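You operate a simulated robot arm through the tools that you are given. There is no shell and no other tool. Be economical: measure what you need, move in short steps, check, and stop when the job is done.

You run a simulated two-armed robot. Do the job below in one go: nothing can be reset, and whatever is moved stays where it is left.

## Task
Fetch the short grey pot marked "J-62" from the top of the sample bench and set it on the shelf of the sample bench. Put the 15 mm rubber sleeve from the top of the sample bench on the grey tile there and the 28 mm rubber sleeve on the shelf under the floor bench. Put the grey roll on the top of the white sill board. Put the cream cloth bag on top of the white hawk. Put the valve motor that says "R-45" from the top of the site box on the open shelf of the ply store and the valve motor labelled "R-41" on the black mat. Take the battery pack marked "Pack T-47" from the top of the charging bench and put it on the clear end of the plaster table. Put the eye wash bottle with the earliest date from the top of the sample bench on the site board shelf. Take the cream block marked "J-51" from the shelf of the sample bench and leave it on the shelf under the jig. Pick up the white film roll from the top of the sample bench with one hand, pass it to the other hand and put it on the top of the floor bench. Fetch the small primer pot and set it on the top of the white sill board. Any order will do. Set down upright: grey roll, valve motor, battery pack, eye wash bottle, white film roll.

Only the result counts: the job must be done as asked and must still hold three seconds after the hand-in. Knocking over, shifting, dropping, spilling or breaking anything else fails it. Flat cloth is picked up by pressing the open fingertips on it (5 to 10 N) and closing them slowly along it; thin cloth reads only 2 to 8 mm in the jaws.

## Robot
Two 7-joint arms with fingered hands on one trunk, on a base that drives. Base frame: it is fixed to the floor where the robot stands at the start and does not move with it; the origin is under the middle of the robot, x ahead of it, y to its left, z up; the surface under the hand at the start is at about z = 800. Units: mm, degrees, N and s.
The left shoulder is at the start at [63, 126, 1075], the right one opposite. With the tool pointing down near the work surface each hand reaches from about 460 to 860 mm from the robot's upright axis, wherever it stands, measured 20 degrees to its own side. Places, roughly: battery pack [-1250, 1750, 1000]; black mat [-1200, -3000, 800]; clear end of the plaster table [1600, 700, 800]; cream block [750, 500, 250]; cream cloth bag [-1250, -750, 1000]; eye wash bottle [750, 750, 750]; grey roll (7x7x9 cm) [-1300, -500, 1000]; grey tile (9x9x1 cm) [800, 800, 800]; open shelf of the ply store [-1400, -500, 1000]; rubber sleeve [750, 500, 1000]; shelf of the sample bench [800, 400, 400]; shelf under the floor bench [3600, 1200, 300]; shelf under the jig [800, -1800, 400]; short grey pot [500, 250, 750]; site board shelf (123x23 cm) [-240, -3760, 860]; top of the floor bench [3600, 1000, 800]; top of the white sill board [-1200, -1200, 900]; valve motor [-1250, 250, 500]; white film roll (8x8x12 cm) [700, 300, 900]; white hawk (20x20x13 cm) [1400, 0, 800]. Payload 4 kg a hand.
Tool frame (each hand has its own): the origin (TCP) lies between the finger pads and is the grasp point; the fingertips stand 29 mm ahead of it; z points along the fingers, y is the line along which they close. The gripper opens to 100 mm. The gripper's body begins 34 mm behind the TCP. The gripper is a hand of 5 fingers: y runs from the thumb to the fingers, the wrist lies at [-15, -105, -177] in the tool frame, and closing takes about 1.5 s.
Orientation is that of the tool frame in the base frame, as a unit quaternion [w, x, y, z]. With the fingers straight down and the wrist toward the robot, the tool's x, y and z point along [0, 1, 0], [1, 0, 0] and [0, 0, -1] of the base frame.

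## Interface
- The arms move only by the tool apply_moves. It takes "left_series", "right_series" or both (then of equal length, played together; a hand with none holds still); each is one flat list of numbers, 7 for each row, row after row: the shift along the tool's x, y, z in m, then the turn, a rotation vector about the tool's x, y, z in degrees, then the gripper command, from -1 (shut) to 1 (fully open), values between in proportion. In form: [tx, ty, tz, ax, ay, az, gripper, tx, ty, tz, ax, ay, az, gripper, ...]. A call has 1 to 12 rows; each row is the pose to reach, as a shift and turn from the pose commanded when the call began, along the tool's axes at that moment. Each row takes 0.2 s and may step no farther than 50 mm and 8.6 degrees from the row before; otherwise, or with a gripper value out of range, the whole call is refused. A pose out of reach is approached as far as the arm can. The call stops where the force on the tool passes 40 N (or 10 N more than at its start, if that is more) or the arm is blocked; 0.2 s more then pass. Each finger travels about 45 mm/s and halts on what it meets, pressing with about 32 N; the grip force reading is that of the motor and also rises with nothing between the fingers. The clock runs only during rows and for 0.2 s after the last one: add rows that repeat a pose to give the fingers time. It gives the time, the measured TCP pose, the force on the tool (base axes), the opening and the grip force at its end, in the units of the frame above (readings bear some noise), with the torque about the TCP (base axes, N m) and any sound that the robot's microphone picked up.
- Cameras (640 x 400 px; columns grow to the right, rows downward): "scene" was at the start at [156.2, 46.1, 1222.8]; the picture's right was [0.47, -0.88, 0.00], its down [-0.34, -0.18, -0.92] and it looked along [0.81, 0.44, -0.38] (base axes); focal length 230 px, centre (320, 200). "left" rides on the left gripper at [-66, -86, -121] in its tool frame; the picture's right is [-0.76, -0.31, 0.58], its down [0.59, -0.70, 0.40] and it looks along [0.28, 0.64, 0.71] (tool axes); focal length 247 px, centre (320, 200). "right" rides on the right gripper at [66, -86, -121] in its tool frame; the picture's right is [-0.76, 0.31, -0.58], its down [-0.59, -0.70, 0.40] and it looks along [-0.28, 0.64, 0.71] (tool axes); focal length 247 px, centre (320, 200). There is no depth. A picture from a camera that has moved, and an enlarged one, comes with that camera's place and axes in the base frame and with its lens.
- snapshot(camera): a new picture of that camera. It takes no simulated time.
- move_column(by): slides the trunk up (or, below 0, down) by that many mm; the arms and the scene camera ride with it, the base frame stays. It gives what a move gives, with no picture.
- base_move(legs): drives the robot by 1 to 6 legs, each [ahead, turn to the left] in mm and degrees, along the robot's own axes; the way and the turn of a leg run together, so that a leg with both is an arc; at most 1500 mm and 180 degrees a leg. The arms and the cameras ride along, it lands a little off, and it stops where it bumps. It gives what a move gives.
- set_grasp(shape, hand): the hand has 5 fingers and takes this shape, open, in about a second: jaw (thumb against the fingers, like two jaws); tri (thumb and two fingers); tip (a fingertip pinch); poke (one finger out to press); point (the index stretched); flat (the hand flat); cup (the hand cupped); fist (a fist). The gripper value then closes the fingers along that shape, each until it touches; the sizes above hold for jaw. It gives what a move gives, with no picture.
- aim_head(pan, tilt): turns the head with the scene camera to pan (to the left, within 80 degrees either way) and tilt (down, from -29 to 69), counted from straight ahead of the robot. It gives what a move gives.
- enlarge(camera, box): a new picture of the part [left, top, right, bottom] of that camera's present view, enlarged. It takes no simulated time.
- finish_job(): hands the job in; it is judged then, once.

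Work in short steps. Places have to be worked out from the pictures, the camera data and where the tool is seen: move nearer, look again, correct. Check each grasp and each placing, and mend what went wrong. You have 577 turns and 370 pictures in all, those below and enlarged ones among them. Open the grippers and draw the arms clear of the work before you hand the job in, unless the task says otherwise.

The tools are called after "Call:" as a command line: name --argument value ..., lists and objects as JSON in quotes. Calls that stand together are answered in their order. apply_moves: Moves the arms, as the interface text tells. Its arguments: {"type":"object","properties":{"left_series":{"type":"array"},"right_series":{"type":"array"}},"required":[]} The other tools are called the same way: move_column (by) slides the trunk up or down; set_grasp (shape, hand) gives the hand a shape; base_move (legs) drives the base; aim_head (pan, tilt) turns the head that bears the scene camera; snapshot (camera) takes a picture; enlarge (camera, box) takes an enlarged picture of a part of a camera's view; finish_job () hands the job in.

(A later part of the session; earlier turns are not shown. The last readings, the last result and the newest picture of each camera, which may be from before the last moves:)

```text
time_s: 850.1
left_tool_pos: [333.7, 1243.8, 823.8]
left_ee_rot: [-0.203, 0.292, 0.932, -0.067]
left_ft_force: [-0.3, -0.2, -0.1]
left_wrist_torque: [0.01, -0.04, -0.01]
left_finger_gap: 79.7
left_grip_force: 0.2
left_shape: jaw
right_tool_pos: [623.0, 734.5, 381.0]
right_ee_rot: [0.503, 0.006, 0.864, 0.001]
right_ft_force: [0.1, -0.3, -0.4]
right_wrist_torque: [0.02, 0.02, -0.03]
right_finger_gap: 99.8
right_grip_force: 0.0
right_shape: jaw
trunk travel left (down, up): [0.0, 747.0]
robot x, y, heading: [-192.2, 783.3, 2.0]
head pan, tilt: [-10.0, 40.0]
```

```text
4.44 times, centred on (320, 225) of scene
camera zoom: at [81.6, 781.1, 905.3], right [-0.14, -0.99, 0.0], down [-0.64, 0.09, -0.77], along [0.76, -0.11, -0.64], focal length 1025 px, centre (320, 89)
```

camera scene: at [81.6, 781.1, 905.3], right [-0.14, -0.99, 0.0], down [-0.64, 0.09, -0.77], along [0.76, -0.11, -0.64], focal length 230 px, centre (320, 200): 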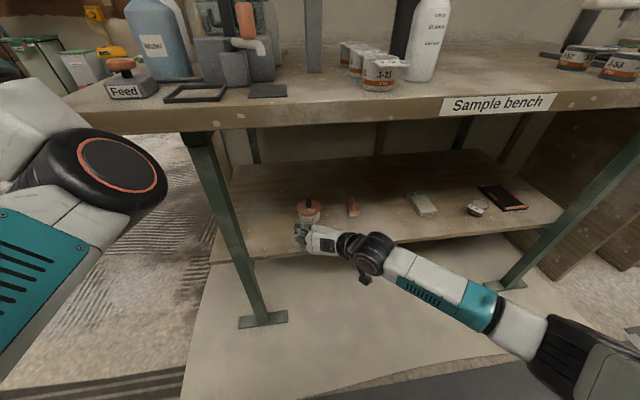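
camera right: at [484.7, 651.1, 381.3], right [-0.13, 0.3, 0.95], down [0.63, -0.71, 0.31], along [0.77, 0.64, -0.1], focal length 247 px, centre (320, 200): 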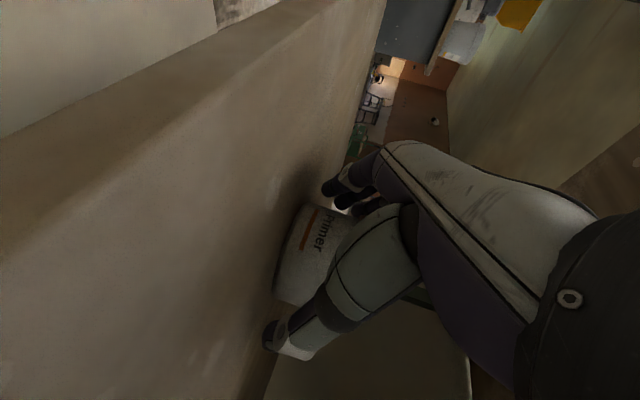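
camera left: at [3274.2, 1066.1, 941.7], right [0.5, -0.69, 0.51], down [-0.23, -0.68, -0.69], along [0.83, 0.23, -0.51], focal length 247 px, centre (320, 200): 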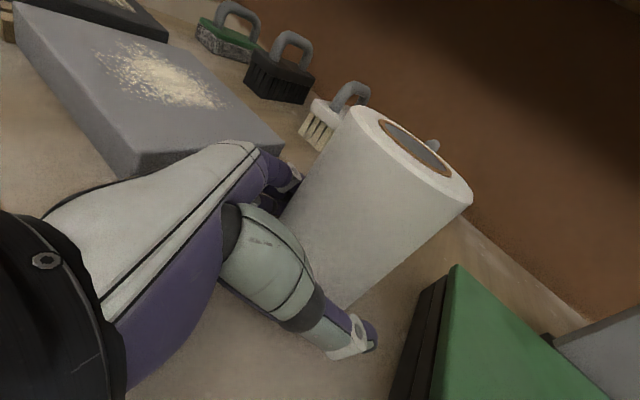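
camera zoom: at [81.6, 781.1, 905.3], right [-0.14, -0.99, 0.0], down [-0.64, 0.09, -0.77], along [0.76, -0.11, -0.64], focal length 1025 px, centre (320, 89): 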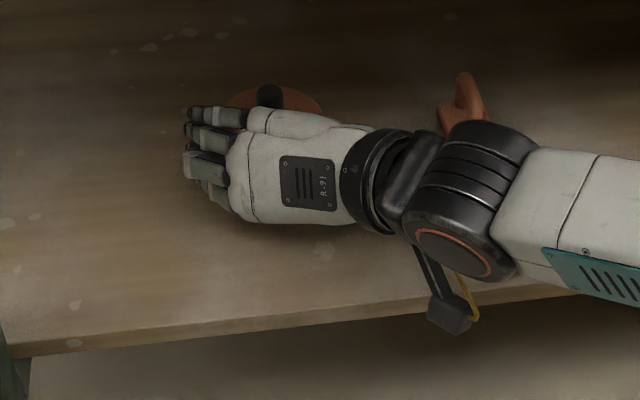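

Close the hand on the pot body.

Call:
apply_moves --right_series '[-0.002, 0.001, 0.004, 0, 0, 0, 1, -0.002, 0.001, 0.004, 0, 0, 0, 0.7, -0.002, 0.001, 0.004, 0, 0, 0, 0.4, -0.002, 0.001, 0.004, 0, 0, 0, 0, -0.002, 0.001, 0.004, 0, 0, 0, -0.4, -0.002, 0.001, 0.004, 0, 0, 0, -0.8, -0.002, 0.001, 0.004, 0, 0, 0, -1, -0.002, 0.001, 0.004, 0, 0, 0, -1]'

Call:
snapshot --camera "right"

```text
time_s: 852.0
left_tool_pos: [333.6, 1242.8, 821.6]
left_ee_rot: [-0.202, 0.292, 0.933, -0.067]
left_ft_force: [-0.4, 0.5, 0.7]
left_wrist_torque: [0.02, 0.02, -0.04]
left_finger_gap: 79.5
left_grip_force: 0.1
left_shape: jaw
right_tool_pos: [627.0, 736.1, 379.4]
right_ee_rot: [0.504, 0.005, 0.864, 0.001]
right_ft_force: [1.1, -1.2, 0.2]
right_wrist_torque: [-0.1, 0.04, -0.04]
right_finger_gap: 65.6
right_grip_force: 32.1
right_shape: jaw
trunk travel left (down, up): [0.0, 747.0]
robot x, y, heading: [-190.2, 788.0, 2.0]
head pan, tilt: [-10.0, 40.0]
heard: snap
```

```text
57 pictures are left
camera right: at [488.6, 652.2, 380.8], right [-0.13, 0.3, 0.95], down [0.63, -0.71, 0.31], along [0.77, 0.64, -0.1], focal length 247 px, centre (320, 200)
```

right: 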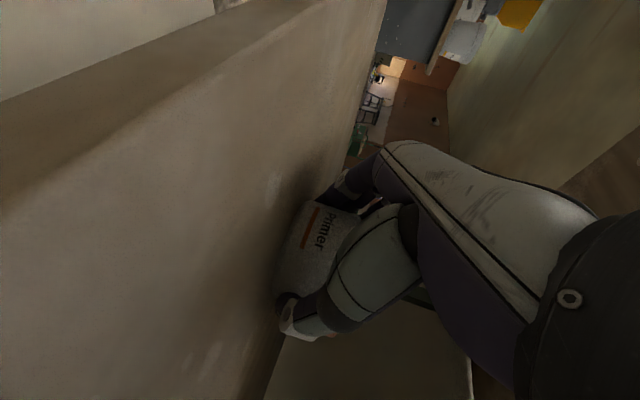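

A "snap" was heard. Inspect the pot before lifting.

Call:
enlarge --camera "right" --box '[230, 160, 390, 360]'

Call:
enlarge --camera "scene" --box '[270, 180, 370, 255]'

```text
2.00 times, centred on (310, 260) of right
camera zoom: at [488.6, 652.2, 380.8], right [-0.13, 0.3, 0.95], down [0.63, -0.71, 0.31], along [0.77, 0.64, -0.1], focal length 494 px, centre (340, 80)
```

zoom: 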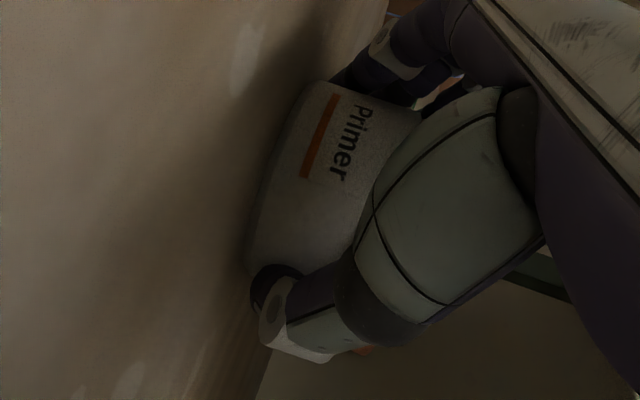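

```text
5.33 times, centred on (320, 218) of scene
camera zoom: at [81.7, 781.1, 905.3], right [-0.14, -0.99, 0.0], down [-0.64, 0.09, -0.77], along [0.76, -0.11, -0.64], focal length 1230 px, centre (320, 107)
```

zoom: 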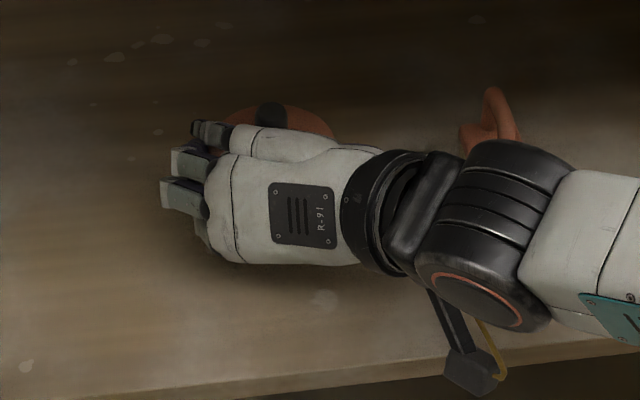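

Looks intact. Lift slightly and check the lid.

Call:
apply_moves --right_series '[-0.009, 0, -0.005, 0, 0, 0, -1, -0.022, 0, -0.012, 0, 0, 0, -1, -0.035, 0, -0.02, 0, 0, 0, -1]'

Call:
snapshot --camera "scene"

Call:
enlarge --camera "right" --box '[230, 160, 390, 360]'

```text
time_s: 852.8
left_tool_pos: [334.7, 1242.1, 822.5]
left_ee_rot: [-0.203, 0.292, 0.932, -0.068]
left_ft_force: [0.2, -0.5, -0.7]
left_wrist_torque: [-0.03, 0.0, -0.02]
left_finger_gap: 79.9
left_grip_force: 0.2
left_shape: jaw
right_tool_pos: [626.8, 735.0, 420.9]
right_ee_rot: [0.505, 0.006, 0.863, 0.001]
right_ft_force: [0.1, 0.1, -4.4]
right_wrist_torque: [0.01, 0.07, -0.03]
right_finger_gap: 65.1
right_grip_force: 32.0
right_shape: jaw
trunk travel left (down, up): [0.0, 747.0]
robot x, y, heading: [-190.6, 787.1, 2.1]
head pan, tilt: [-10.0, 40.0]
```

```text
54 pictures are left
camera scene: at [82.0, 781.1, 905.2], right [-0.14, -0.99, 0.0], down [-0.64, 0.09, -0.77], along [0.76, -0.11, -0.64], focal length 230 px, centre (320, 200)
```

scene: 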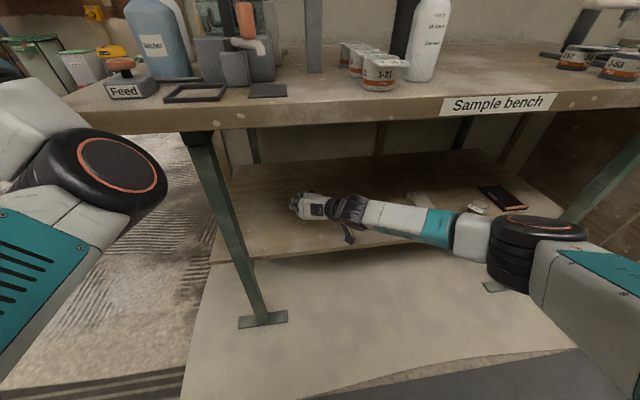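

```text
2.00 times, centred on (310, 260) of right
camera zoom: at [488.6, 651.4, 421.2], right [-0.13, 0.3, 0.95], down [0.63, -0.71, 0.31], along [0.77, 0.64, -0.1], focal length 494 px, centre (340, 80)
```

zoom: 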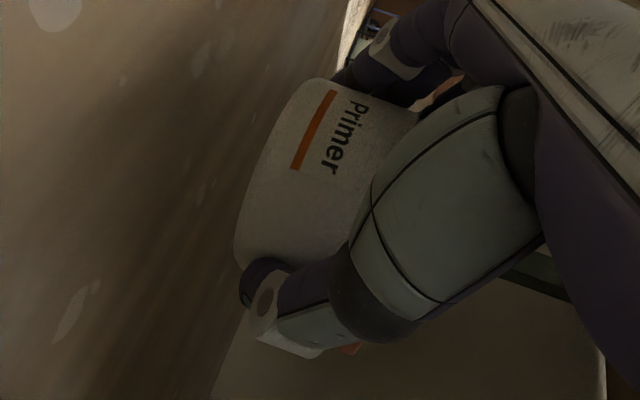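

Pot lifted (4.4 N) with lid. Back out.

Call:
base_move --legs '[[-330, 0]]'

Call:
snapshot --camera "scene"

```text
time_s: 854.9
left_tool_pos: [3.1, 1236.3, 822.2]
left_ee_rot: [-0.203, 0.287, 0.934, -0.069]
left_ft_force: [-0.1, -0.9, 0.1]
left_wrist_torque: [0.0, 0.0, -0.04]
left_finger_gap: 79.9
left_grip_force: 0.0
left_shape: jaw
right_tool_pos: [299.8, 731.0, 419.2]
right_ee_rot: [0.504, 0.001, 0.864, 0.003]
right_ft_force: [-0.2, 0.9, -4.8]
right_wrist_torque: [-0.01, 0.05, 0.02]
right_finger_gap: 65.0
right_grip_force: 32.1
right_shape: jaw
trunk travel left (down, up): [0.0, 747.0]
robot x, y, heading: [-518.8, 770.8, 2.5]
head pan, tilt: [-10.0, 40.0]
```

```text
52 pictures are left
camera scene: at [-244.4, 771.7, 905.2], right [-0.13, -0.99, 0.0], down [-0.64, 0.08, -0.77], along [0.76, -0.1, -0.64], focal length 230 px, centre (320, 200)
```

scene: 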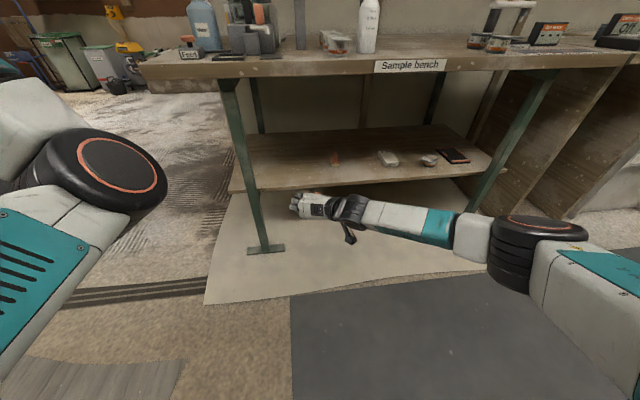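

Shelf items unchanged. Raise the trunk well up and drive to the sill board.

Call:
move_column --by 400

Call:
move_column --by 300

Call:
base_move --legs '[[0, -86], [1050, 0], [1000, 0], [0, -97]]'

Call:
aim_head --pan 10 --tilt 40

Call:
snapshot --camera "scene"

```text
time_s: 858.8
left_tool_pos: [4.7, 1235.5, 1222.4]
left_ee_rot: [-0.203, 0.286, 0.934, -0.069]
left_ft_force: [-0.1, 0.0, -0.4]
left_wrist_torque: [0.0, 0.01, 0.05]
left_finger_gap: 80.0
left_grip_force: 0.0
left_shape: jaw
right_tool_pos: [305.4, 730.8, 895.6]
right_ee_rot: [0.545, 0.002, 0.838, 0.005]
right_ft_force: [0.6, 0.4, -4.6]
right_wrist_torque: [0.01, 0.11, 0.02]
right_finger_gap: 64.9
right_grip_force: 32.0
right_shape: jaw
trunk travel left (down, up): [-400.0, 347.0]
robot x, y, heading: [-514.3, 773.4, 2.6]
head pan, tilt: [-10.0, 40.0]
```

```text
time_s: 861.8
left_tool_pos: [4.1, 1236.5, 1522.8]
left_ee_rot: [-0.202, 0.287, 0.934, -0.069]
left_ft_force: [-0.5, -0.4, 0.5]
left_wrist_torque: [-0.02, 0.01, -0.04]
left_finger_gap: 79.8
left_grip_force: 0.0
left_shape: jaw
right_tool_pos: [304.3, 732.0, 1239.5]
right_ee_rot: [0.568, 0.003, 0.823, 0.007]
right_ft_force: [0.3, -0.6, -4.0]
right_wrist_torque: [0.01, 0.1, -0.05]
right_finger_gap: 64.9
right_grip_force: 32.6
right_shape: jaw
trunk travel left (down, up): [-700.0, 47.0]
robot x, y, heading: [-520.6, 771.9, 2.8]
head pan, tilt: [-10.0, 40.0]
```

```text
time_s: 880.2
left_tool_pos: [-793.2, -1731.0, 1524.8]
left_ee_rot: [-0.063, 0.925, -0.314, 0.205]
left_ft_force: [-0.1, 0.1, -0.8]
left_wrist_torque: [-0.01, -0.03, 0.01]
left_finger_gap: 79.9
left_grip_force: 0.1
left_shape: jaw
right_tool_pos: [-1062.9, -1208.8, 1239.4]
right_ee_rot: [-0.01, 0.823, -0.027, -0.568]
right_ft_force: [-0.8, 0.2, -5.1]
right_wrist_torque: [0.01, -0.13, 0.01]
right_finger_gap: 65.0
right_grip_force: 32.1
right_shape: jaw
trunk travel left (down, up): [-700.0, 47.0]
robot x, y, heading: [-243.9, -1299.8, 179.4]
head pan, tilt: [-10.0, 40.0]
```

```text
time_s: 881.0
left_tool_pos: [-792.8, -1732.2, 1523.0]
left_ee_rot: [-0.063, 0.925, -0.315, 0.204]
left_ft_force: [-0.5, -0.3, -1.6]
left_wrist_torque: [-0.03, -0.02, 0.04]
left_finger_gap: 79.9
left_grip_force: 0.1
left_shape: jaw
right_tool_pos: [-1062.9, -1209.7, 1239.4]
right_ee_rot: [-0.01, 0.823, -0.026, -0.567]
right_ft_force: [-0.1, -0.2, -5.1]
right_wrist_torque: [-0.03, -0.13, -0.01]
right_finger_gap: 64.9
right_grip_force: 31.8
right_shape: jaw
trunk travel left (down, up): [-700.0, 47.0]
robot x, y, heading: [-242.1, -1301.7, 179.2]
head pan, tilt: [10.0, 40.0]
```

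```text
51 pictures are left
camera scene: at [-357.8, -1310.7, 1624.7], right [-0.16, 0.99, 0.0], down [0.64, 0.1, -0.77], along [-0.76, -0.12, -0.64], focal length 230 px, centre (320, 200)
```

scene: 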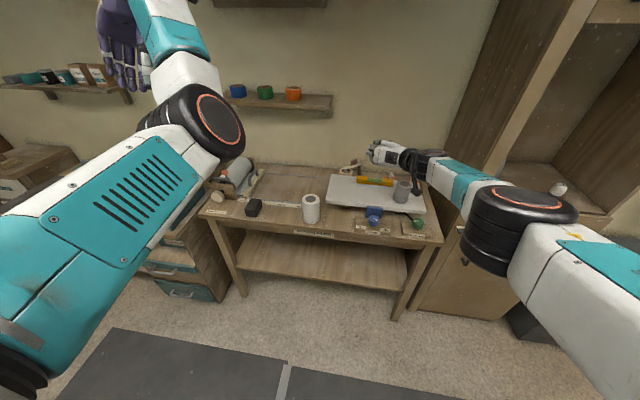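

Grip tilted ~9° during the lift; re-level the pot and shift over toward y≈−1290.

Call:
apply_moves --right_series '[0.001, 0.04, -0.002, 0, 4.3, 0, -1, 0.0025, 0.081, -0.004, 0, 8.6, 0, -1]'

Call:
snapshot --camera "right"

Call:
enlarge --camera "scene" --box '[280, 110, 460, 250]'

```text
time_s: 881.6
left_tool_pos: [-792.4, -1731.3, 1523.0]
left_ee_rot: [-0.062, 0.925, -0.315, 0.204]
left_ft_force: [0.6, 0.5, -0.8]
left_wrist_torque: [0.01, -0.02, -0.01]
left_finger_gap: 79.7
left_grip_force: 0.1
left_shape: jaw
right_tool_pos: [-1047.8, -1273.8, 1226.4]
right_ee_rot: [-0.008, 0.853, -0.028, -0.52]
right_ft_force: [-0.3, -0.7, -4.3]
right_wrist_torque: [-0.06, -0.09, 0.01]
right_finger_gap: 64.6
right_grip_force: 31.9
right_shape: jaw
right hand out of reach, approached as far as the arm can: row 1, 2
trunk travel left (down, up): [-700.0, 47.0]
robot x, y, heading: [-238.4, -1302.3, 178.9]
head pan, tilt: [10.0, 40.0]
```

```text
50 pictures are left
camera right: at [-905.3, -1195.2, 1223.4], right [0.15, -0.3, 0.94], down [-0.58, 0.74, 0.33], along [-0.8, -0.6, -0.07], focal length 247 px, centre (320, 200)
```

right: 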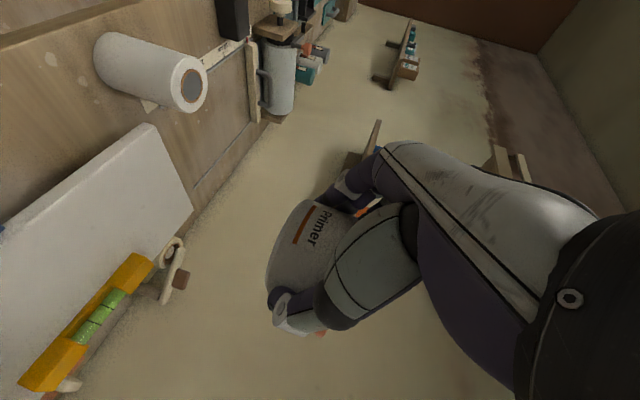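

```text
2.86 times, centred on (370, 180) of scene
camera zoom: at [-357.8, -1310.1, 1624.8], right [-0.16, 0.99, 0.0], down [0.64, 0.1, -0.77], along [-0.76, -0.12, -0.64], focal length 659 px, centre (177, 257)
```

zoom: 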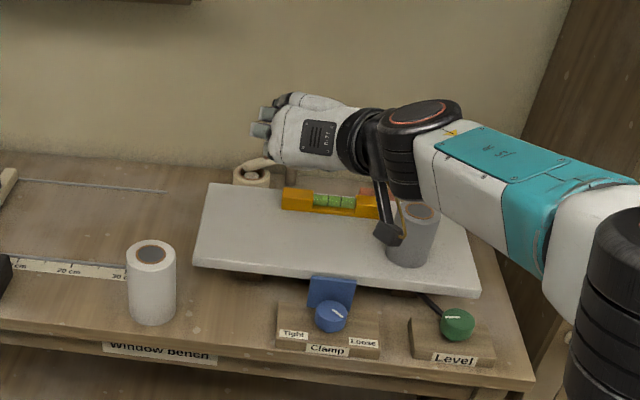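

Place further left (y≈−1330) to keep the wrist camera clear of the clamp knob. Shift the robot 75 mm that way and 150 mm ahead.

Call:
base_move --legs '[[0, 90], [75, 0], [0, -89], [150, 0]]'

Call:
move_column --by -150

Call:
snapshot --camera "scene"

```text
time_s: 891.4
left_tool_pos: [-967.5, -1763.7, 1524.4]
left_ee_rot: [-0.057, 0.916, -0.34, 0.205]
left_ft_force: [1.3, 0.2, 0.3]
left_wrist_torque: [-0.02, 0.07, -0.01]
left_finger_gap: 79.8
left_grip_force: 0.1
left_shape: jaw
right_tool_pos: [-1197.9, -1293.5, 1228.4]
right_ee_rot: [-0.023, 0.852, -0.051, -0.521]
right_ft_force: [0.6, -0.1, -3.5]
right_wrist_torque: [-0.02, -0.1, -0.03]
right_finger_gap: 64.5
right_grip_force: 31.3
right_shape: jaw
trunk travel left (down, up): [-700.0, 47.0]
robot x, y, heading: [-395.7, -1362.7, 176.3]
head pan, tilt: [10.0, 40.0]
```

```text
time_s: 893.2
left_tool_pos: [-970.9, -1764.8, 1373.5]
left_ee_rot: [-0.056, 0.915, -0.341, 0.206]
left_ft_force: [-0.3, 0.4, 0.4]
left_wrist_torque: [0.0, -0.02, -0.04]
left_finger_gap: 79.6
left_grip_force: 0.0
left_shape: jaw
right_tool_pos: [-1201.1, -1293.4, 1078.0]
right_ee_rot: [-0.023, 0.852, -0.051, -0.52]
right_ft_force: [-0.3, 0.3, -5.8]
right_wrist_torque: [-0.01, -0.14, 0.01]
right_finger_gap: 64.6
right_grip_force: 31.8
right_shape: jaw
trunk travel left (down, up): [-550.0, 197.0]
robot x, y, heading: [-396.9, -1363.6, 176.2]
head pan, tilt: [10.0, 40.0]
```

```text
48 pictures are left
camera scene: at [-517.2, -1368.8, 1474.6], right [-0.11, 0.99, 0.0], down [0.64, 0.07, -0.77], along [-0.76, -0.08, -0.64], focal length 230 px, centre (320, 200)
```

scene: 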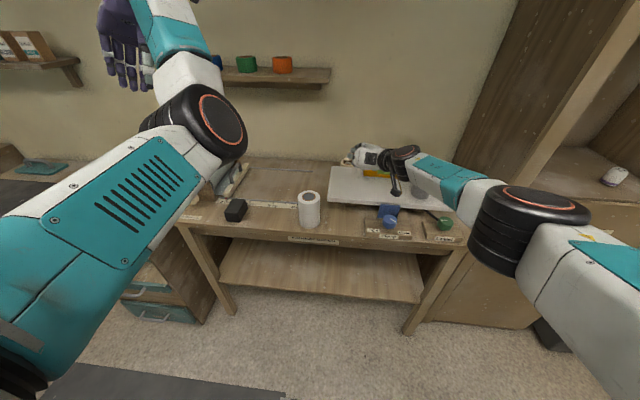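

Shift over the target and lower to ~1010.

Call:
apply_moves --right_series '[-0.005, 0.02, 0.01, 0, 1, 0, -1, -0.0095, 0.04, 0.0196, 0, 2, 0, -1, 0.02, 0.04, 0.035, 0, 2, 0, -1, 0.05, 0.039, 0.05, 0, 2, 0, -1]'

Call:
snapshot --camera "right"

Call:
enlarge --camera "scene" --box '[290, 120, 470, 260]'

```text
time_s: 894.2
left_tool_pos: [-971.3, -1763.3, 1373.1]
left_ee_rot: [-0.057, 0.916, -0.34, 0.205]
left_ft_force: [-0.1, 0.1, 0.5]
left_wrist_torque: [-0.02, 0.02, 0.0]
left_finger_gap: 80.0
left_grip_force: 0.0
left_shape: jaw
right_tool_pos: [-1191.1, -1332.0, 1040.6]
right_ee_rot: [-0.022, 0.862, -0.052, -0.505]
right_ft_force: [0.3, 0.7, -4.5]
right_wrist_torque: [-0.03, -0.07, 0.01]
right_finger_gap: 64.5
right_grip_force: 31.7
right_shape: jaw
right hand out of reach, approached as far as the arm can: row 1, 2, 3, 4
trunk travel left (down, up): [-550.0, 197.0]
robot x, y, heading: [-396.5, -1363.5, 176.5]
head pan, tilt: [10.0, 40.0]
```

```text
47 pictures are left
camera right: at [-1044.5, -1261.0, 1042.3], right [0.1, -0.31, 0.95], down [-0.55, 0.77, 0.31], along [-0.83, -0.55, -0.09], focal length 247 px, centre (320, 200)
```

right: 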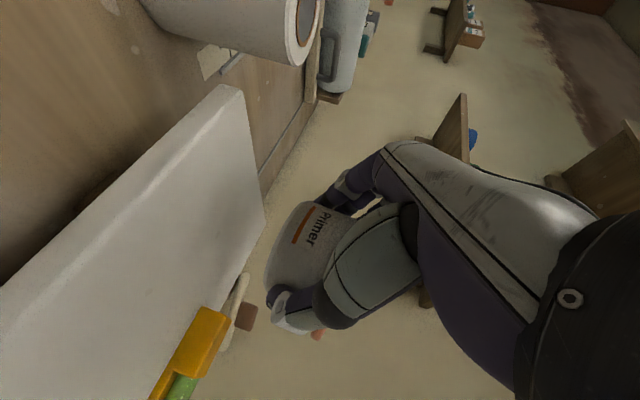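

```text
2.86 times, centred on (380, 190) of scene
camera zoom: at [-517.4, -1367.8, 1474.5], right [-0.11, 0.99, 0.0], down [0.64, 0.07, -0.77], along [-0.76, -0.08, -0.64], focal length 659 px, centre (149, 229)
```

zoom: 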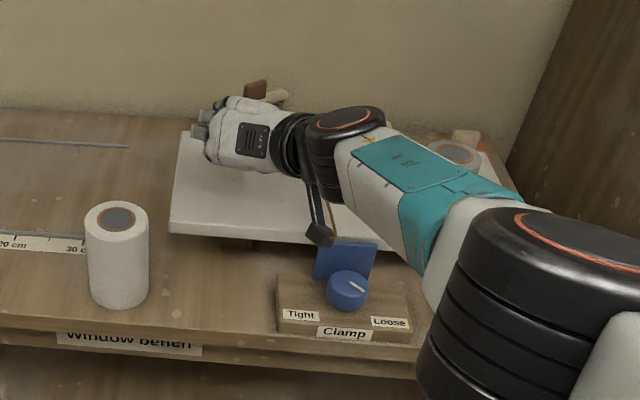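

Drive 40 mm forward and lower the trunk 55 mm.

Call:
base_move --legs '[[38, 0]]'

Call:
move_column --by -55

Call:
snapshot --camera "right"

Call:
enlarge --camera "scene" --box '[290, 120, 470, 260]'

```text
time_s: 895.0
left_tool_pos: [-1002.0, -1763.2, 1374.7]
left_ee_rot: [-0.058, 0.917, -0.339, 0.203]
left_ft_force: [0.5, 0.9, 0.9]
left_wrist_torque: [0.01, 0.05, 0.01]
left_finger_gap: 79.7
left_grip_force: 0.0
left_shape: jaw
right_tool_pos: [-1223.6, -1332.1, 1043.3]
right_ee_rot: [-0.021, 0.861, -0.051, -0.506]
right_ft_force: [1.2, 0.3, -3.9]
right_wrist_torque: [0.01, -0.07, -0.02]
right_finger_gap: 64.3
right_grip_force: 32.0
right_shape: jaw
trunk travel left (down, up): [-550.0, 197.0]
robot x, y, heading: [-433.5, -1361.3, 176.2]
head pan, tilt: [10.0, 40.0]
```

```text
time_s: 896.0
left_tool_pos: [-1005.1, -1763.1, 1319.0]
left_ee_rot: [-0.057, 0.916, -0.339, 0.205]
left_ft_force: [0.7, 0.0, 1.1]
left_wrist_torque: [-0.05, 0.02, 0.04]
left_finger_gap: 79.8
left_grip_force: 0.1
left_shape: jaw
right_tool_pos: [-1226.7, -1330.1, 987.5]
right_ee_rot: [-0.021, 0.862, -0.05, -0.504]
right_ft_force: [-0.2, 0.3, -4.4]
right_wrist_torque: [-0.01, -0.12, 0.02]
right_finger_gap: 64.7
right_grip_force: 32.2
right_shape: jaw
trunk travel left (down, up): [-495.0, 252.0]
robot x, y, heading: [-435.6, -1360.6, 176.3]
head pan, tilt: [10.0, 40.0]
```

```text
45 pictures are left
camera right: at [-1080.3, -1260.2, 987.6], right [0.1, -0.31, 0.95], down [-0.56, 0.77, 0.31], along [-0.83, -0.56, -0.09], focal length 247 px, centre (320, 200)
```

right: 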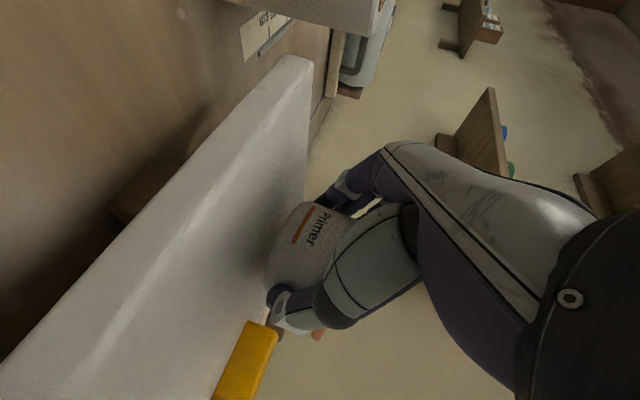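

```text
2.86 times, centred on (380, 190) of scene
camera zoom: at [-555.6, -1366.5, 1419.4], right [-0.11, 0.99, 0.0], down [0.64, 0.07, -0.77], along [-0.76, -0.08, -0.64], focal length 659 px, centre (149, 229)
```

zoom: 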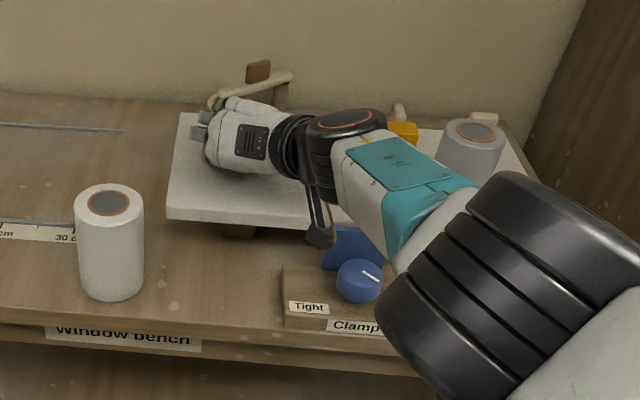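

Lower 15 mm, then in small steps to contact.

Call:
apply_moves --right_series '[0.0065, 0, 0.0037, 0, 0, 0, -1, 0.013, 0, 0.0074, 0, 0, 0, -1]'

Call:
apply_moves --right_series '[0.0026, 0, 0.0015, 0, 0, 0, -1, 0.0044, 0, 0.0025, 0, 0, 0, -1]'

```text
time_s: 896.6
left_tool_pos: [-1007.1, -1763.4, 1317.9]
left_ee_rot: [-0.057, 0.916, -0.339, 0.206]
left_ft_force: [-0.7, -0.6, -0.2]
left_wrist_torque: [-0.01, 0.0, 0.03]
left_finger_gap: 79.9
left_grip_force: 0.0
left_shape: jaw
right_tool_pos: [-1224.7, -1333.2, 976.9]
right_ee_rot: [-0.021, 0.862, -0.049, -0.504]
right_ft_force: [-0.6, -0.6, -4.5]
right_wrist_torque: [-0.01, -0.11, -0.03]
right_finger_gap: 64.4
right_grip_force: 31.6
right_shape: jaw
right hand out of reach, approached as far as the arm can: row 1, 2
trunk travel left (down, up): [-495.0, 252.0]
robot x, y, heading: [-433.1, -1365.8, 176.2]
head pan, tilt: [10.0, 40.0]
```

```text
time_s: 897.2
left_tool_pos: [-1006.8, -1762.6, 1317.7]
left_ee_rot: [-0.058, 0.916, -0.339, 0.206]
left_ft_force: [0.3, 0.5, 0.1]
left_wrist_torque: [0.01, -0.02, -0.01]
left_finger_gap: 79.7
left_grip_force: 0.1
left_shape: jaw
right_tool_pos: [-1224.2, -1333.4, 973.3]
right_ee_rot: [-0.022, 0.862, -0.051, -0.504]
right_ft_force: [0.3, -0.2, -2.0]
right_wrist_torque: [0.04, -0.07, -0.01]
right_finger_gap: 64.4
right_grip_force: 32.2
right_shape: jaw
trunk travel left (down, up): [-495.0, 252.0]
robot x, y, heading: [-433.9, -1363.3, 176.4]
head pan, tilt: [10.0, 40.0]
```

Starting contact. A bit more.

Call:
apply_moves --right_series '[0.0018, 0, 0.001, 0, 0, 0, -1, 0.0026, 0, 0.0015, 0, 0, 0, -1]'

Call:
snapshot --camera "right"

```text
time_s: 897.8
left_tool_pos: [-1006.5, -1762.5, 1319.3]
left_ee_rot: [-0.057, 0.916, -0.34, 0.206]
left_ft_force: [0.2, 0.1, 0.5]
left_wrist_torque: [-0.02, 0.0, -0.02]
left_finger_gap: 79.8
left_grip_force: 0.1
left_shape: jaw
right_tool_pos: [-1224.2, -1333.8, 973.4]
right_ee_rot: [-0.021, 0.862, -0.051, -0.504]
right_ft_force: [-0.1, 0.3, -2.6]
right_wrist_torque: [0.07, -0.09, 0.03]
right_finger_gap: 64.3
right_grip_force: 31.8
right_shape: jaw
right hand out of reach, approached as far as the arm can: row 1, 2
trunk travel left (down, up): [-495.0, 252.0]
robot x, y, heading: [-434.2, -1361.4, 176.4]
head pan, tilt: [10.0, 40.0]
```

```text
43 pictures are left
camera right: at [-1077.7, -1262.5, 973.9], right [0.1, -0.31, 0.95], down [-0.56, 0.77, 0.31], along [-0.83, -0.56, -0.09], focal length 247 px, centre (320, 200)
```

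right: 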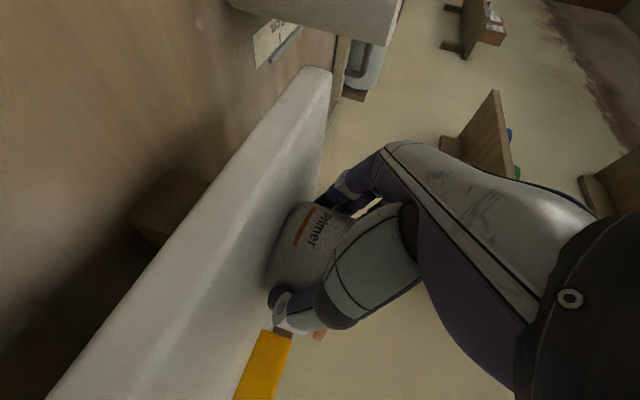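

Use the trunk for the last millimetres.

Call:
move_column --by -4

```text
time_s: 898.3
left_tool_pos: [-1006.6, -1763.8, 1314.2]
left_ee_rot: [-0.058, 0.916, -0.34, 0.205]
left_ft_force: [-0.5, 0.2, 0.0]
left_wrist_torque: [-0.02, 0.02, 0.03]
left_finger_gap: 79.9
left_grip_force: 0.0
left_shape: jaw
right_tool_pos: [-1223.0, -1334.1, 971.0]
right_ee_rot: [-0.021, 0.862, -0.051, -0.504]
right_ft_force: [1.0, -0.3, 0.6]
right_wrist_torque: [0.11, -0.14, -0.07]
right_finger_gap: 64.9
right_grip_force: 32.4
right_shape: jaw
trunk travel left (down, up): [-491.0, 256.0]
robot x, y, heading: [-433.9, -1361.0, 176.3]
head pan, tilt: [10.0, 40.0]
```

Call:
move_column --by -4

Call:
snapshot --camera "right"

```text
time_s: 898.9
left_tool_pos: [-1005.6, -1762.4, 1309.9]
left_ee_rot: [-0.056, 0.917, -0.339, 0.204]
left_ft_force: [-0.5, 0.2, -0.4]
left_wrist_torque: [-0.01, 0.01, 0.01]
left_finger_gap: 79.6
left_grip_force: 0.0
left_shape: jaw
right_tool_pos: [-1222.9, -1333.9, 967.3]
right_ee_rot: [-0.021, 0.861, -0.05, -0.505]
right_ft_force: [2.3, -1.2, 5.3]
right_wrist_torque: [0.1, -0.09, -0.04]
right_finger_gap: 65.4
right_grip_force: 31.7
right_shape: jaw
trunk travel left (down, up): [-487.0, 260.0]
robot x, y, heading: [-432.2, -1359.5, 176.4]
head pan, tilt: [10.0, 40.0]
```

```text
42 pictures are left
camera right: at [-1076.4, -1262.7, 968.1], right [0.1, -0.31, 0.95], down [-0.56, 0.77, 0.31], along [-0.83, -0.56, -0.09], focal length 247 px, centre (320, 200)
```

right: 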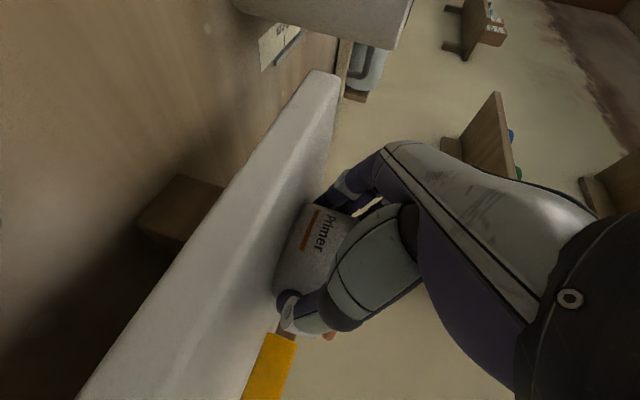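

Firm contact. Open slowly.

Call:
apply_moves --right_series '[0, 0, 0, 0, 0, 0, -0.6, 0, 0, 0, 0, 0, 0, -0.2, 0, 0, 0, 0, 0, 0, 0.2, 0, 0, 0, 0, 0, 0, 0.6, 0, 0, 0, 0, 0, 0, 1, 0, 0, 0, 0, 0, 0, 1, 0, 0, 0, 0, 0, 0, 1]'

Call:
snapshot --camera "right"

```text
time_s: 900.5
left_tool_pos: [-1005.8, -1762.7, 1310.0]
left_ee_rot: [-0.058, 0.917, -0.339, 0.205]
left_ft_force: [0.5, 0.4, -0.2]
left_wrist_torque: [0.03, -0.01, 0.0]
left_finger_gap: 79.9
left_grip_force: 0.1
left_shape: jaw
right_tool_pos: [-1222.5, -1333.5, 965.3]
right_ee_rot: [-0.022, 0.862, -0.051, -0.504]
right_ft_force: [-0.1, 0.3, 0.3]
right_wrist_torque: [-0.03, 0.01, 0.0]
right_finger_gap: 99.6
right_grip_force: 0.0
right_shape: jaw
trunk travel left (down, up): [-487.0, 260.0]
robot x, y, heading: [-436.6, -1361.5, 176.1]
head pan, tilt: [10.0, 40.0]
```

```text
41 pictures are left
camera right: at [-1076.6, -1262.1, 966.6], right [0.1, -0.31, 0.95], down [-0.56, 0.77, 0.31], along [-0.83, -0.56, -0.09], focal length 247 px, centre (320, 200)
```

right: 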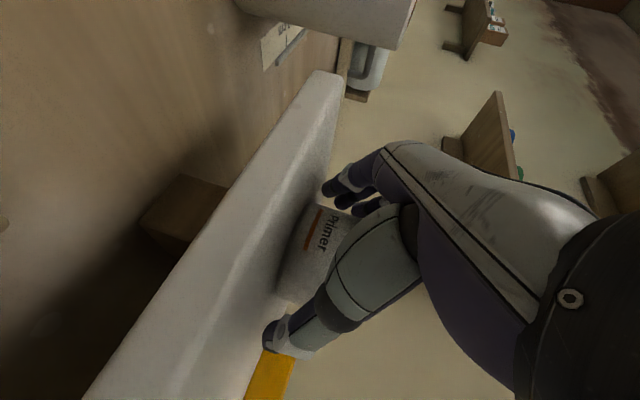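

Back off straight.

Call:
base_move --legs '[[-300, 0]]'

Call:
snapshot --camera "scene"

Call:
enlarge --camera "scene" --box '[300, 130, 460, 240]'

```text
time_s: 902.5
left_tool_pos: [-701.8, -1784.4, 1309.8]
left_ee_rot: [-0.057, 0.917, -0.338, 0.204]
left_ft_force: [-1.4, -0.9, 1.1]
left_wrist_torque: [0.02, 0.02, 0.01]
left_finger_gap: 79.6
left_grip_force: 0.0
left_shape: jaw
right_tool_pos: [-922.4, -1354.9, 966.6]
right_ee_rot: [-0.021, 0.861, -0.049, -0.506]
right_ft_force: [-0.1, 0.7, -0.6]
right_wrist_torque: [0.02, 0.01, 0.0]
right_finger_gap: 99.8
right_grip_force: 0.1
right_shape: jaw
trunk travel left (down, up): [-487.0, 260.0]
robot x, y, heading: [-132.1, -1384.0, 176.8]
head pan, tilt: [10.0, 40.0]
```

```text
40 pictures are left
camera scene: at [-255.2, -1385.7, 1411.3], right [-0.12, 0.99, 0.0], down [0.64, 0.07, -0.77], along [-0.76, -0.09, -0.64], focal length 230 px, centre (320, 200)
```

scene: 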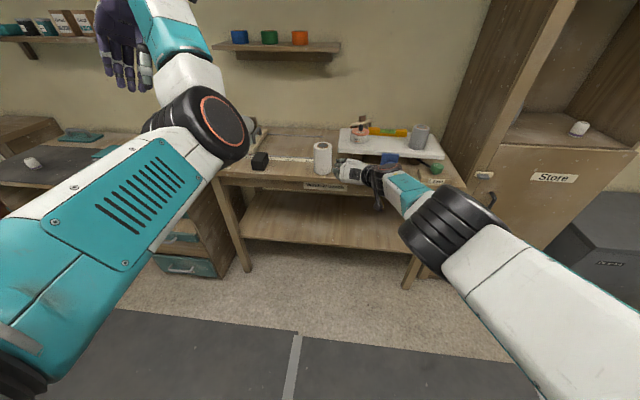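

```text
3.64 times, centred on (380, 185) of scene
camera zoom: at [-255.2, -1385.7, 1411.3], right [-0.12, 0.99, 0.0], down [0.64, 0.07, -0.77], along [-0.76, -0.09, -0.64], focal length 838 px, centre (102, 254)
```

zoom: 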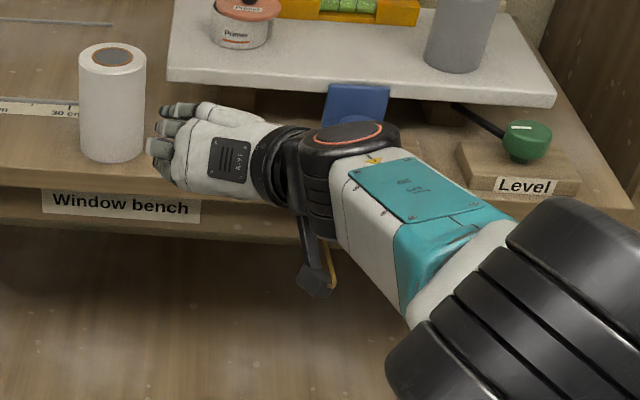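

Call:
enlarge --camera "scene" --box '[335, 105, 445, 165]'

Call:
enlarge --camera "right" --box '[100, 50, 420, 350]'

```text
5.82 times, centred on (390, 135) of scene
camera zoom: at [-255.2, -1385.7, 1411.3], right [-0.12, 0.99, 0.0], down [0.64, 0.07, -0.77], along [-0.76, -0.09, -0.64], focal length 1341 px, centre (-87, 578)
```

zoom: 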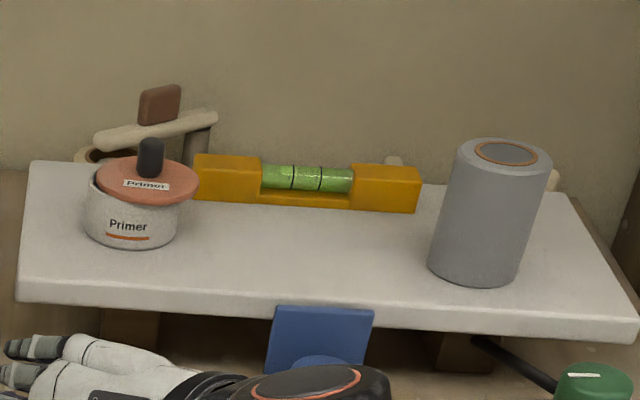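

```text
1.33 times, centred on (260, 200) of right
camera zoom: at [-776.0, -1284.3, 967.4], right [0.1, -0.31, 0.95], down [-0.56, 0.77, 0.31], along [-0.82, -0.56, -0.09], focal length 329 px, centre (400, 200)
```

zoom: 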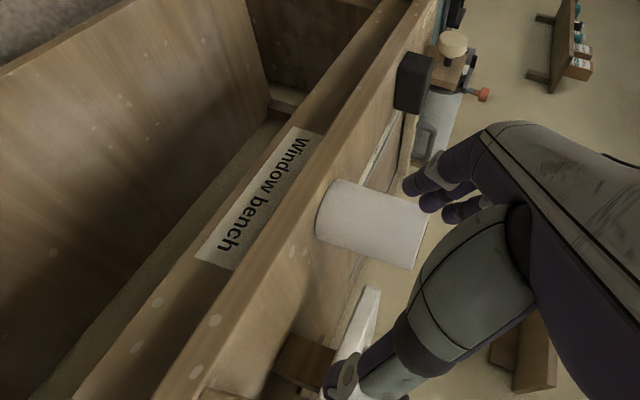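

The lid looks displaced. Raise the right hand, bring it upright, and look from above.

Call:
apply_moves --right_series '[-0.02, 0, -0.03, 0, 7.5, 0, 1, -0.04, 0, -0.06, 0, 15, 0, 1, -0.06, 0, -0.09, 0, 22.5, 0, 1, -0.08, 0, -0.12, 0, 30, 0, 1, -0.1, 0, -0.14, 0, 37.5, 0, 1, -0.12, 0, -0.15, 0, 45, 0, 1, -0.14, 0, -0.16, 0, 52.5, 0, 1, -0.16, 0, -0.16, 0, 60, 0, 1]'

Call:
enlarge --camera "scene" --box '[335, 105, 405, 155]'

```text
time_s: 904.3
left_tool_pos: [-699.1, -1788.6, 1310.4]
left_ee_rot: [-0.059, 0.917, -0.336, 0.204]
left_ft_force: [0.2, -0.6, -0.2]
left_wrist_torque: [-0.02, 0.01, -0.01]
left_finger_gap: 79.9
left_grip_force: 0.0
left_shape: jaw
right_tool_pos: [-814.6, -1353.4, 1172.7]
right_ee_rot: [0.005, 0.998, -0.05, -0.038]
right_ft_force: [1.2, 0.6, -0.1]
right_wrist_torque: [-0.04, 0.06, -0.02]
right_finger_gap: 100.1
right_grip_force: 0.0
right_shape: jaw
right hand out of reach, approached as far as the arm can: row 1, 2, 3, 7, 8
trunk travel left (down, up): [-487.0, 260.0]
robot x, y, heading: [-131.5, -1379.4, 176.6]
head pan, tilt: [10.0, 40.0]
```

```text
8.00 times, centred on (370, 130) of scene
camera zoom: at [-254.7, -1387.7, 1411.2], right [-0.12, 0.99, 0.0], down [0.64, 0.08, -0.77], along [-0.76, -0.09, -0.64], focal length 1844 px, centre (-80, 760)
```

zoom: 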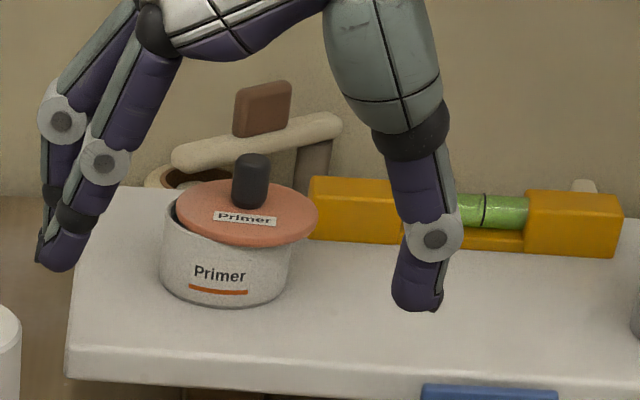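

The lid has popped and shifted toward +y. I'll try to reseat it: approach with the right hand from above.

Call:
base_move --legs '[[300, 0]]'

Call:
snapshot --camera "right"

Call:
snapshot --camera "scene"

```text
time_s: 906.3
left_tool_pos: [-995.9, -1763.0, 1309.8]
left_ee_rot: [-0.057, 0.916, -0.339, 0.205]
left_ft_force: [0.1, -0.7, 0.0]
left_wrist_torque: [-0.01, 0.01, -0.01]
left_finger_gap: 79.7
left_grip_force: 0.1
left_shape: jaw
right_tool_pos: [-1107.3, -1328.6, 1170.6]
right_ee_rot: [0.005, 0.998, -0.054, -0.038]
right_ft_force: [0.2, 0.3, -0.4]
right_wrist_torque: [-0.04, -0.04, 0.02]
right_finger_gap: 99.8
right_grip_force: 0.1
right_shape: jaw
trunk travel left (down, up): [-487.0, 260.0]
robot x, y, heading: [-427.3, -1361.8, 176.1]
head pan, tilt: [10.0, 40.0]
```

```text
35 pictures are left
camera right: at [-1022.9, -1249.6, 1285.8], right [-0.74, -0.22, 0.64], down [-0.54, 0.76, -0.36], along [-0.41, -0.61, -0.68], focal length 247 px, centre (320, 200)
```

right: 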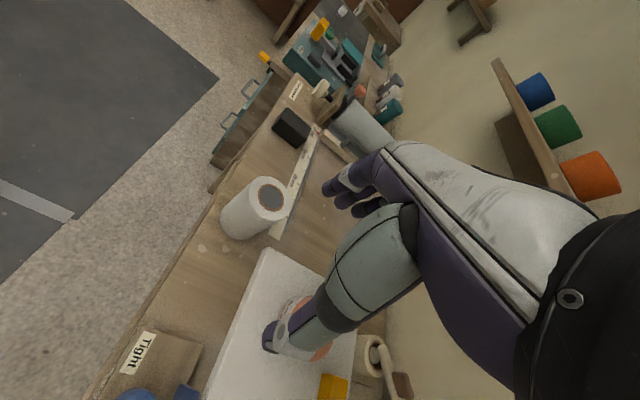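

```text
34 pictures are left
camera scene: at [-547.3, -1367.1, 1411.2], right [-0.11, 0.99, 0.0], down [0.64, 0.07, -0.77], along [-0.76, -0.08, -0.64], focal length 230 px, centre (320, 200)
```

scene: 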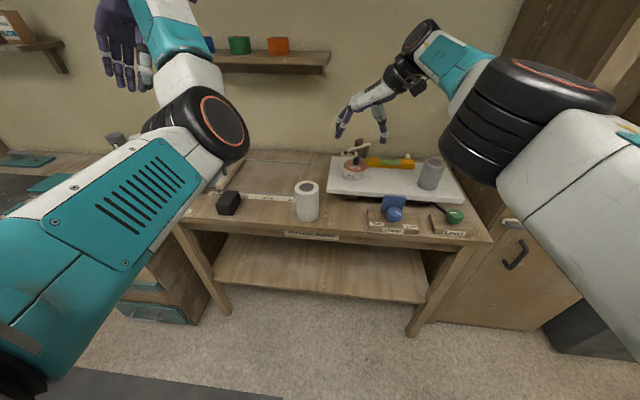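

Call:
enlarge --camera "scene" --box '[325, 135, 385, 195]'

```text
6.67 times, centred on (355, 165) of scene
camera zoom: at [-547.3, -1367.1, 1411.2], right [-0.11, 0.99, 0.0], down [0.64, 0.07, -0.77], along [-0.76, -0.08, -0.64], focal length 1537 px, centre (87, 433)
```

zoom: 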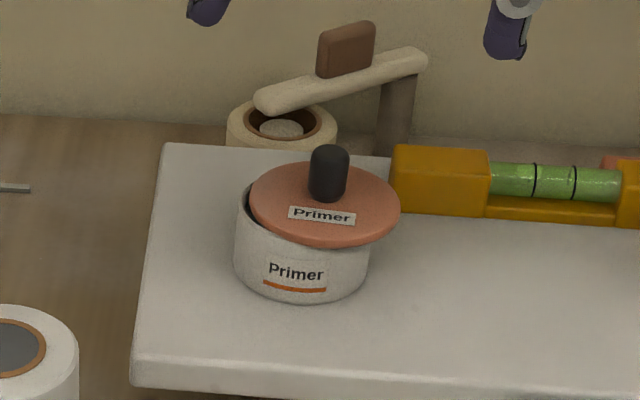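

Lid is offset ≈13 mm in +x and +y. Bring the hand above it (levelled) and look.

Call:
base_move --legs '[[70, 0]]'

Call:
apply_moves --right_series '[-0.022, 0.004, 0.015, 0.3, 1.4, 0, 0.6, -0.045, 0.008, 0.03, 0.5, 2.9, 0, 0.2, -0.068, 0.012, 0.045, 0.8, 4.3, 0, 0, -0.068, 0.012, 0.05, 0.8, 4.3, 0, 0]'

Call:
snapshot --camera "right"

Call:
enlarge --camera "scene" --box '[320, 120, 420, 200]'

```text
time_s: 907.3
left_tool_pos: [-1057.9, -1761.6, 1311.5]
left_ee_rot: [-0.057, 0.917, -0.339, 0.204]
left_ft_force: [0.5, 1.1, 0.6]
left_wrist_torque: [-0.02, 0.02, -0.01]
left_finger_gap: 79.8
left_grip_force: 0.0
left_shape: jaw
right_tool_pos: [-1170.0, -1325.5, 1173.5]
right_ee_rot: [0.004, 0.998, -0.053, -0.04]
right_ft_force: [-0.1, 0.1, 0.4]
right_wrist_torque: [0.02, 0.04, -0.02]
right_finger_gap: 100.0
right_grip_force: 0.1
right_shape: jaw
trunk travel left (down, up): [-487.0, 260.0]
robot x, y, heading: [-489.1, -1355.0, 176.4]
head pan, tilt: [10.0, 40.0]
```

```text
time_s: 908.3
left_tool_pos: [-1061.6, -1762.6, 1311.2]
left_ee_rot: [-0.057, 0.917, -0.338, 0.205]
left_ft_force: [-1.1, 0.3, -0.1]
left_wrist_torque: [0.0, 0.0, 0.01]
left_finger_gap: 79.6
left_grip_force: 0.1
left_shape: jaw
right_tool_pos: [-1162.9, -1318.4, 1131.5]
right_ee_rot: [0.0, 0.999, -0.055, -0.001]
right_ft_force: [-0.3, 0.6, -0.1]
right_wrist_torque: [0.01, 0.0, 0.01]
right_finger_gap: 50.4
right_grip_force: 0.1
right_shape: jaw
right hand out of reach, approached as far as the arm can: row 1, 2, 3, 4
trunk travel left (down, up): [-487.0, 260.0]
robot x, y, heading: [-492.3, -1355.7, 176.2]
head pan, tilt: [10.0, 40.0]
```

```text
32 pictures are left
camera right: at [-1088.5, -1239.5, 1252.1], right [-0.79, -0.22, 0.58], down [-0.51, 0.76, -0.4], along [-0.35, -0.61, -0.71], focal length 247 px, centre (320, 200)
```

right: 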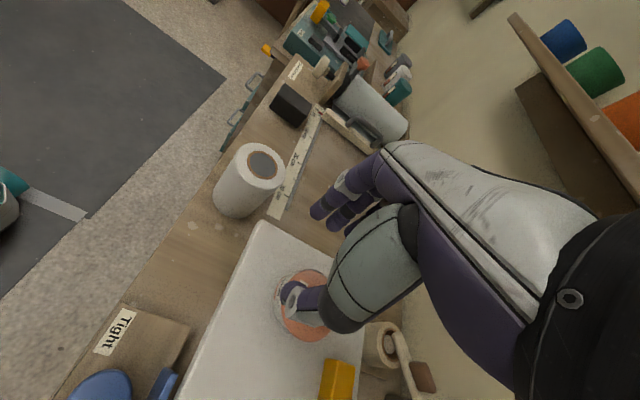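

```text
5.00 times, centred on (370, 160) of scene
camera zoom: at [-613.5, -1363.7, 1411.2], right [-0.11, 0.99, 0.0], down [0.64, 0.07, -0.77], along [-0.76, -0.09, -0.64], focal length 1153 px, centre (70, 400)
```

zoom: 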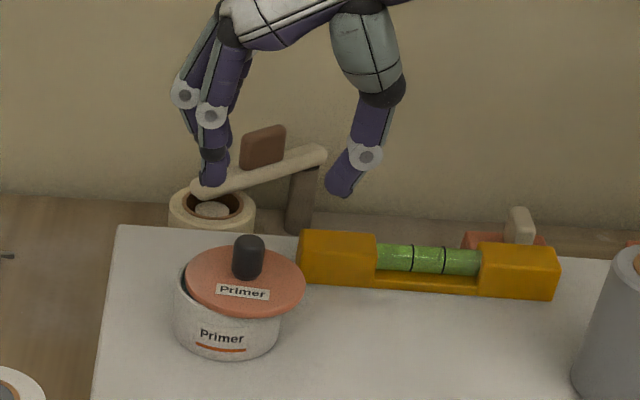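

Reach is poor at this yaw; rotate to the default yaw (wrist toward robot).

Call:
apply_moves --right_series '[0, 0, 0, 0, 0, 7.6, 0, 0, 0, 0, 0, 0, 15.2, 0, 0, 0, 0, 0, 0, 22.8, 0, 0, 0, 0, 0, 0, 30.4, 0, 0, 0, 0, 0, 0, 38, 0, 0, 0, 0, 0, 0, 45.7, 0, 0, 0, 0, 0, 0, 53.3, 0, 0, 0, 0, 0, 0, 60.9, 0, 0, 0, 0, 0, 0, 68.5, 0, 0, 0, 0, 0, 0, 76.1, 0, 0, 0, 0, 0, 0, 83.7, 0]'

```text
time_s: 910.7
left_tool_pos: [-1061.6, -1760.0, 1310.8]
left_ee_rot: [-0.057, 0.916, -0.339, 0.206]
left_ft_force: [0.3, -0.5, -1.0]
left_wrist_torque: [0.03, 0.05, -0.02]
left_finger_gap: 80.0
left_grip_force: 0.0
left_shape: jaw
right_tool_pos: [-1162.5, -1320.6, 1130.5]
right_ee_rot: [0.001, 0.927, -0.375, -0.001]
right_ft_force: [0.0, -0.2, 0.1]
right_wrist_torque: [-0.01, -0.03, 0.01]
right_finger_gap: 50.2
right_grip_force: 0.0
right_shape: jaw
right hand out of reach, approached as far as the arm can: row 6, 7, 8, 9, 10, 11
trunk travel left (down, up): [-487.0, 260.0]
robot x, y, heading: [-490.0, -1363.8, 176.5]
head pan, tilt: [10.0, 40.0]
```

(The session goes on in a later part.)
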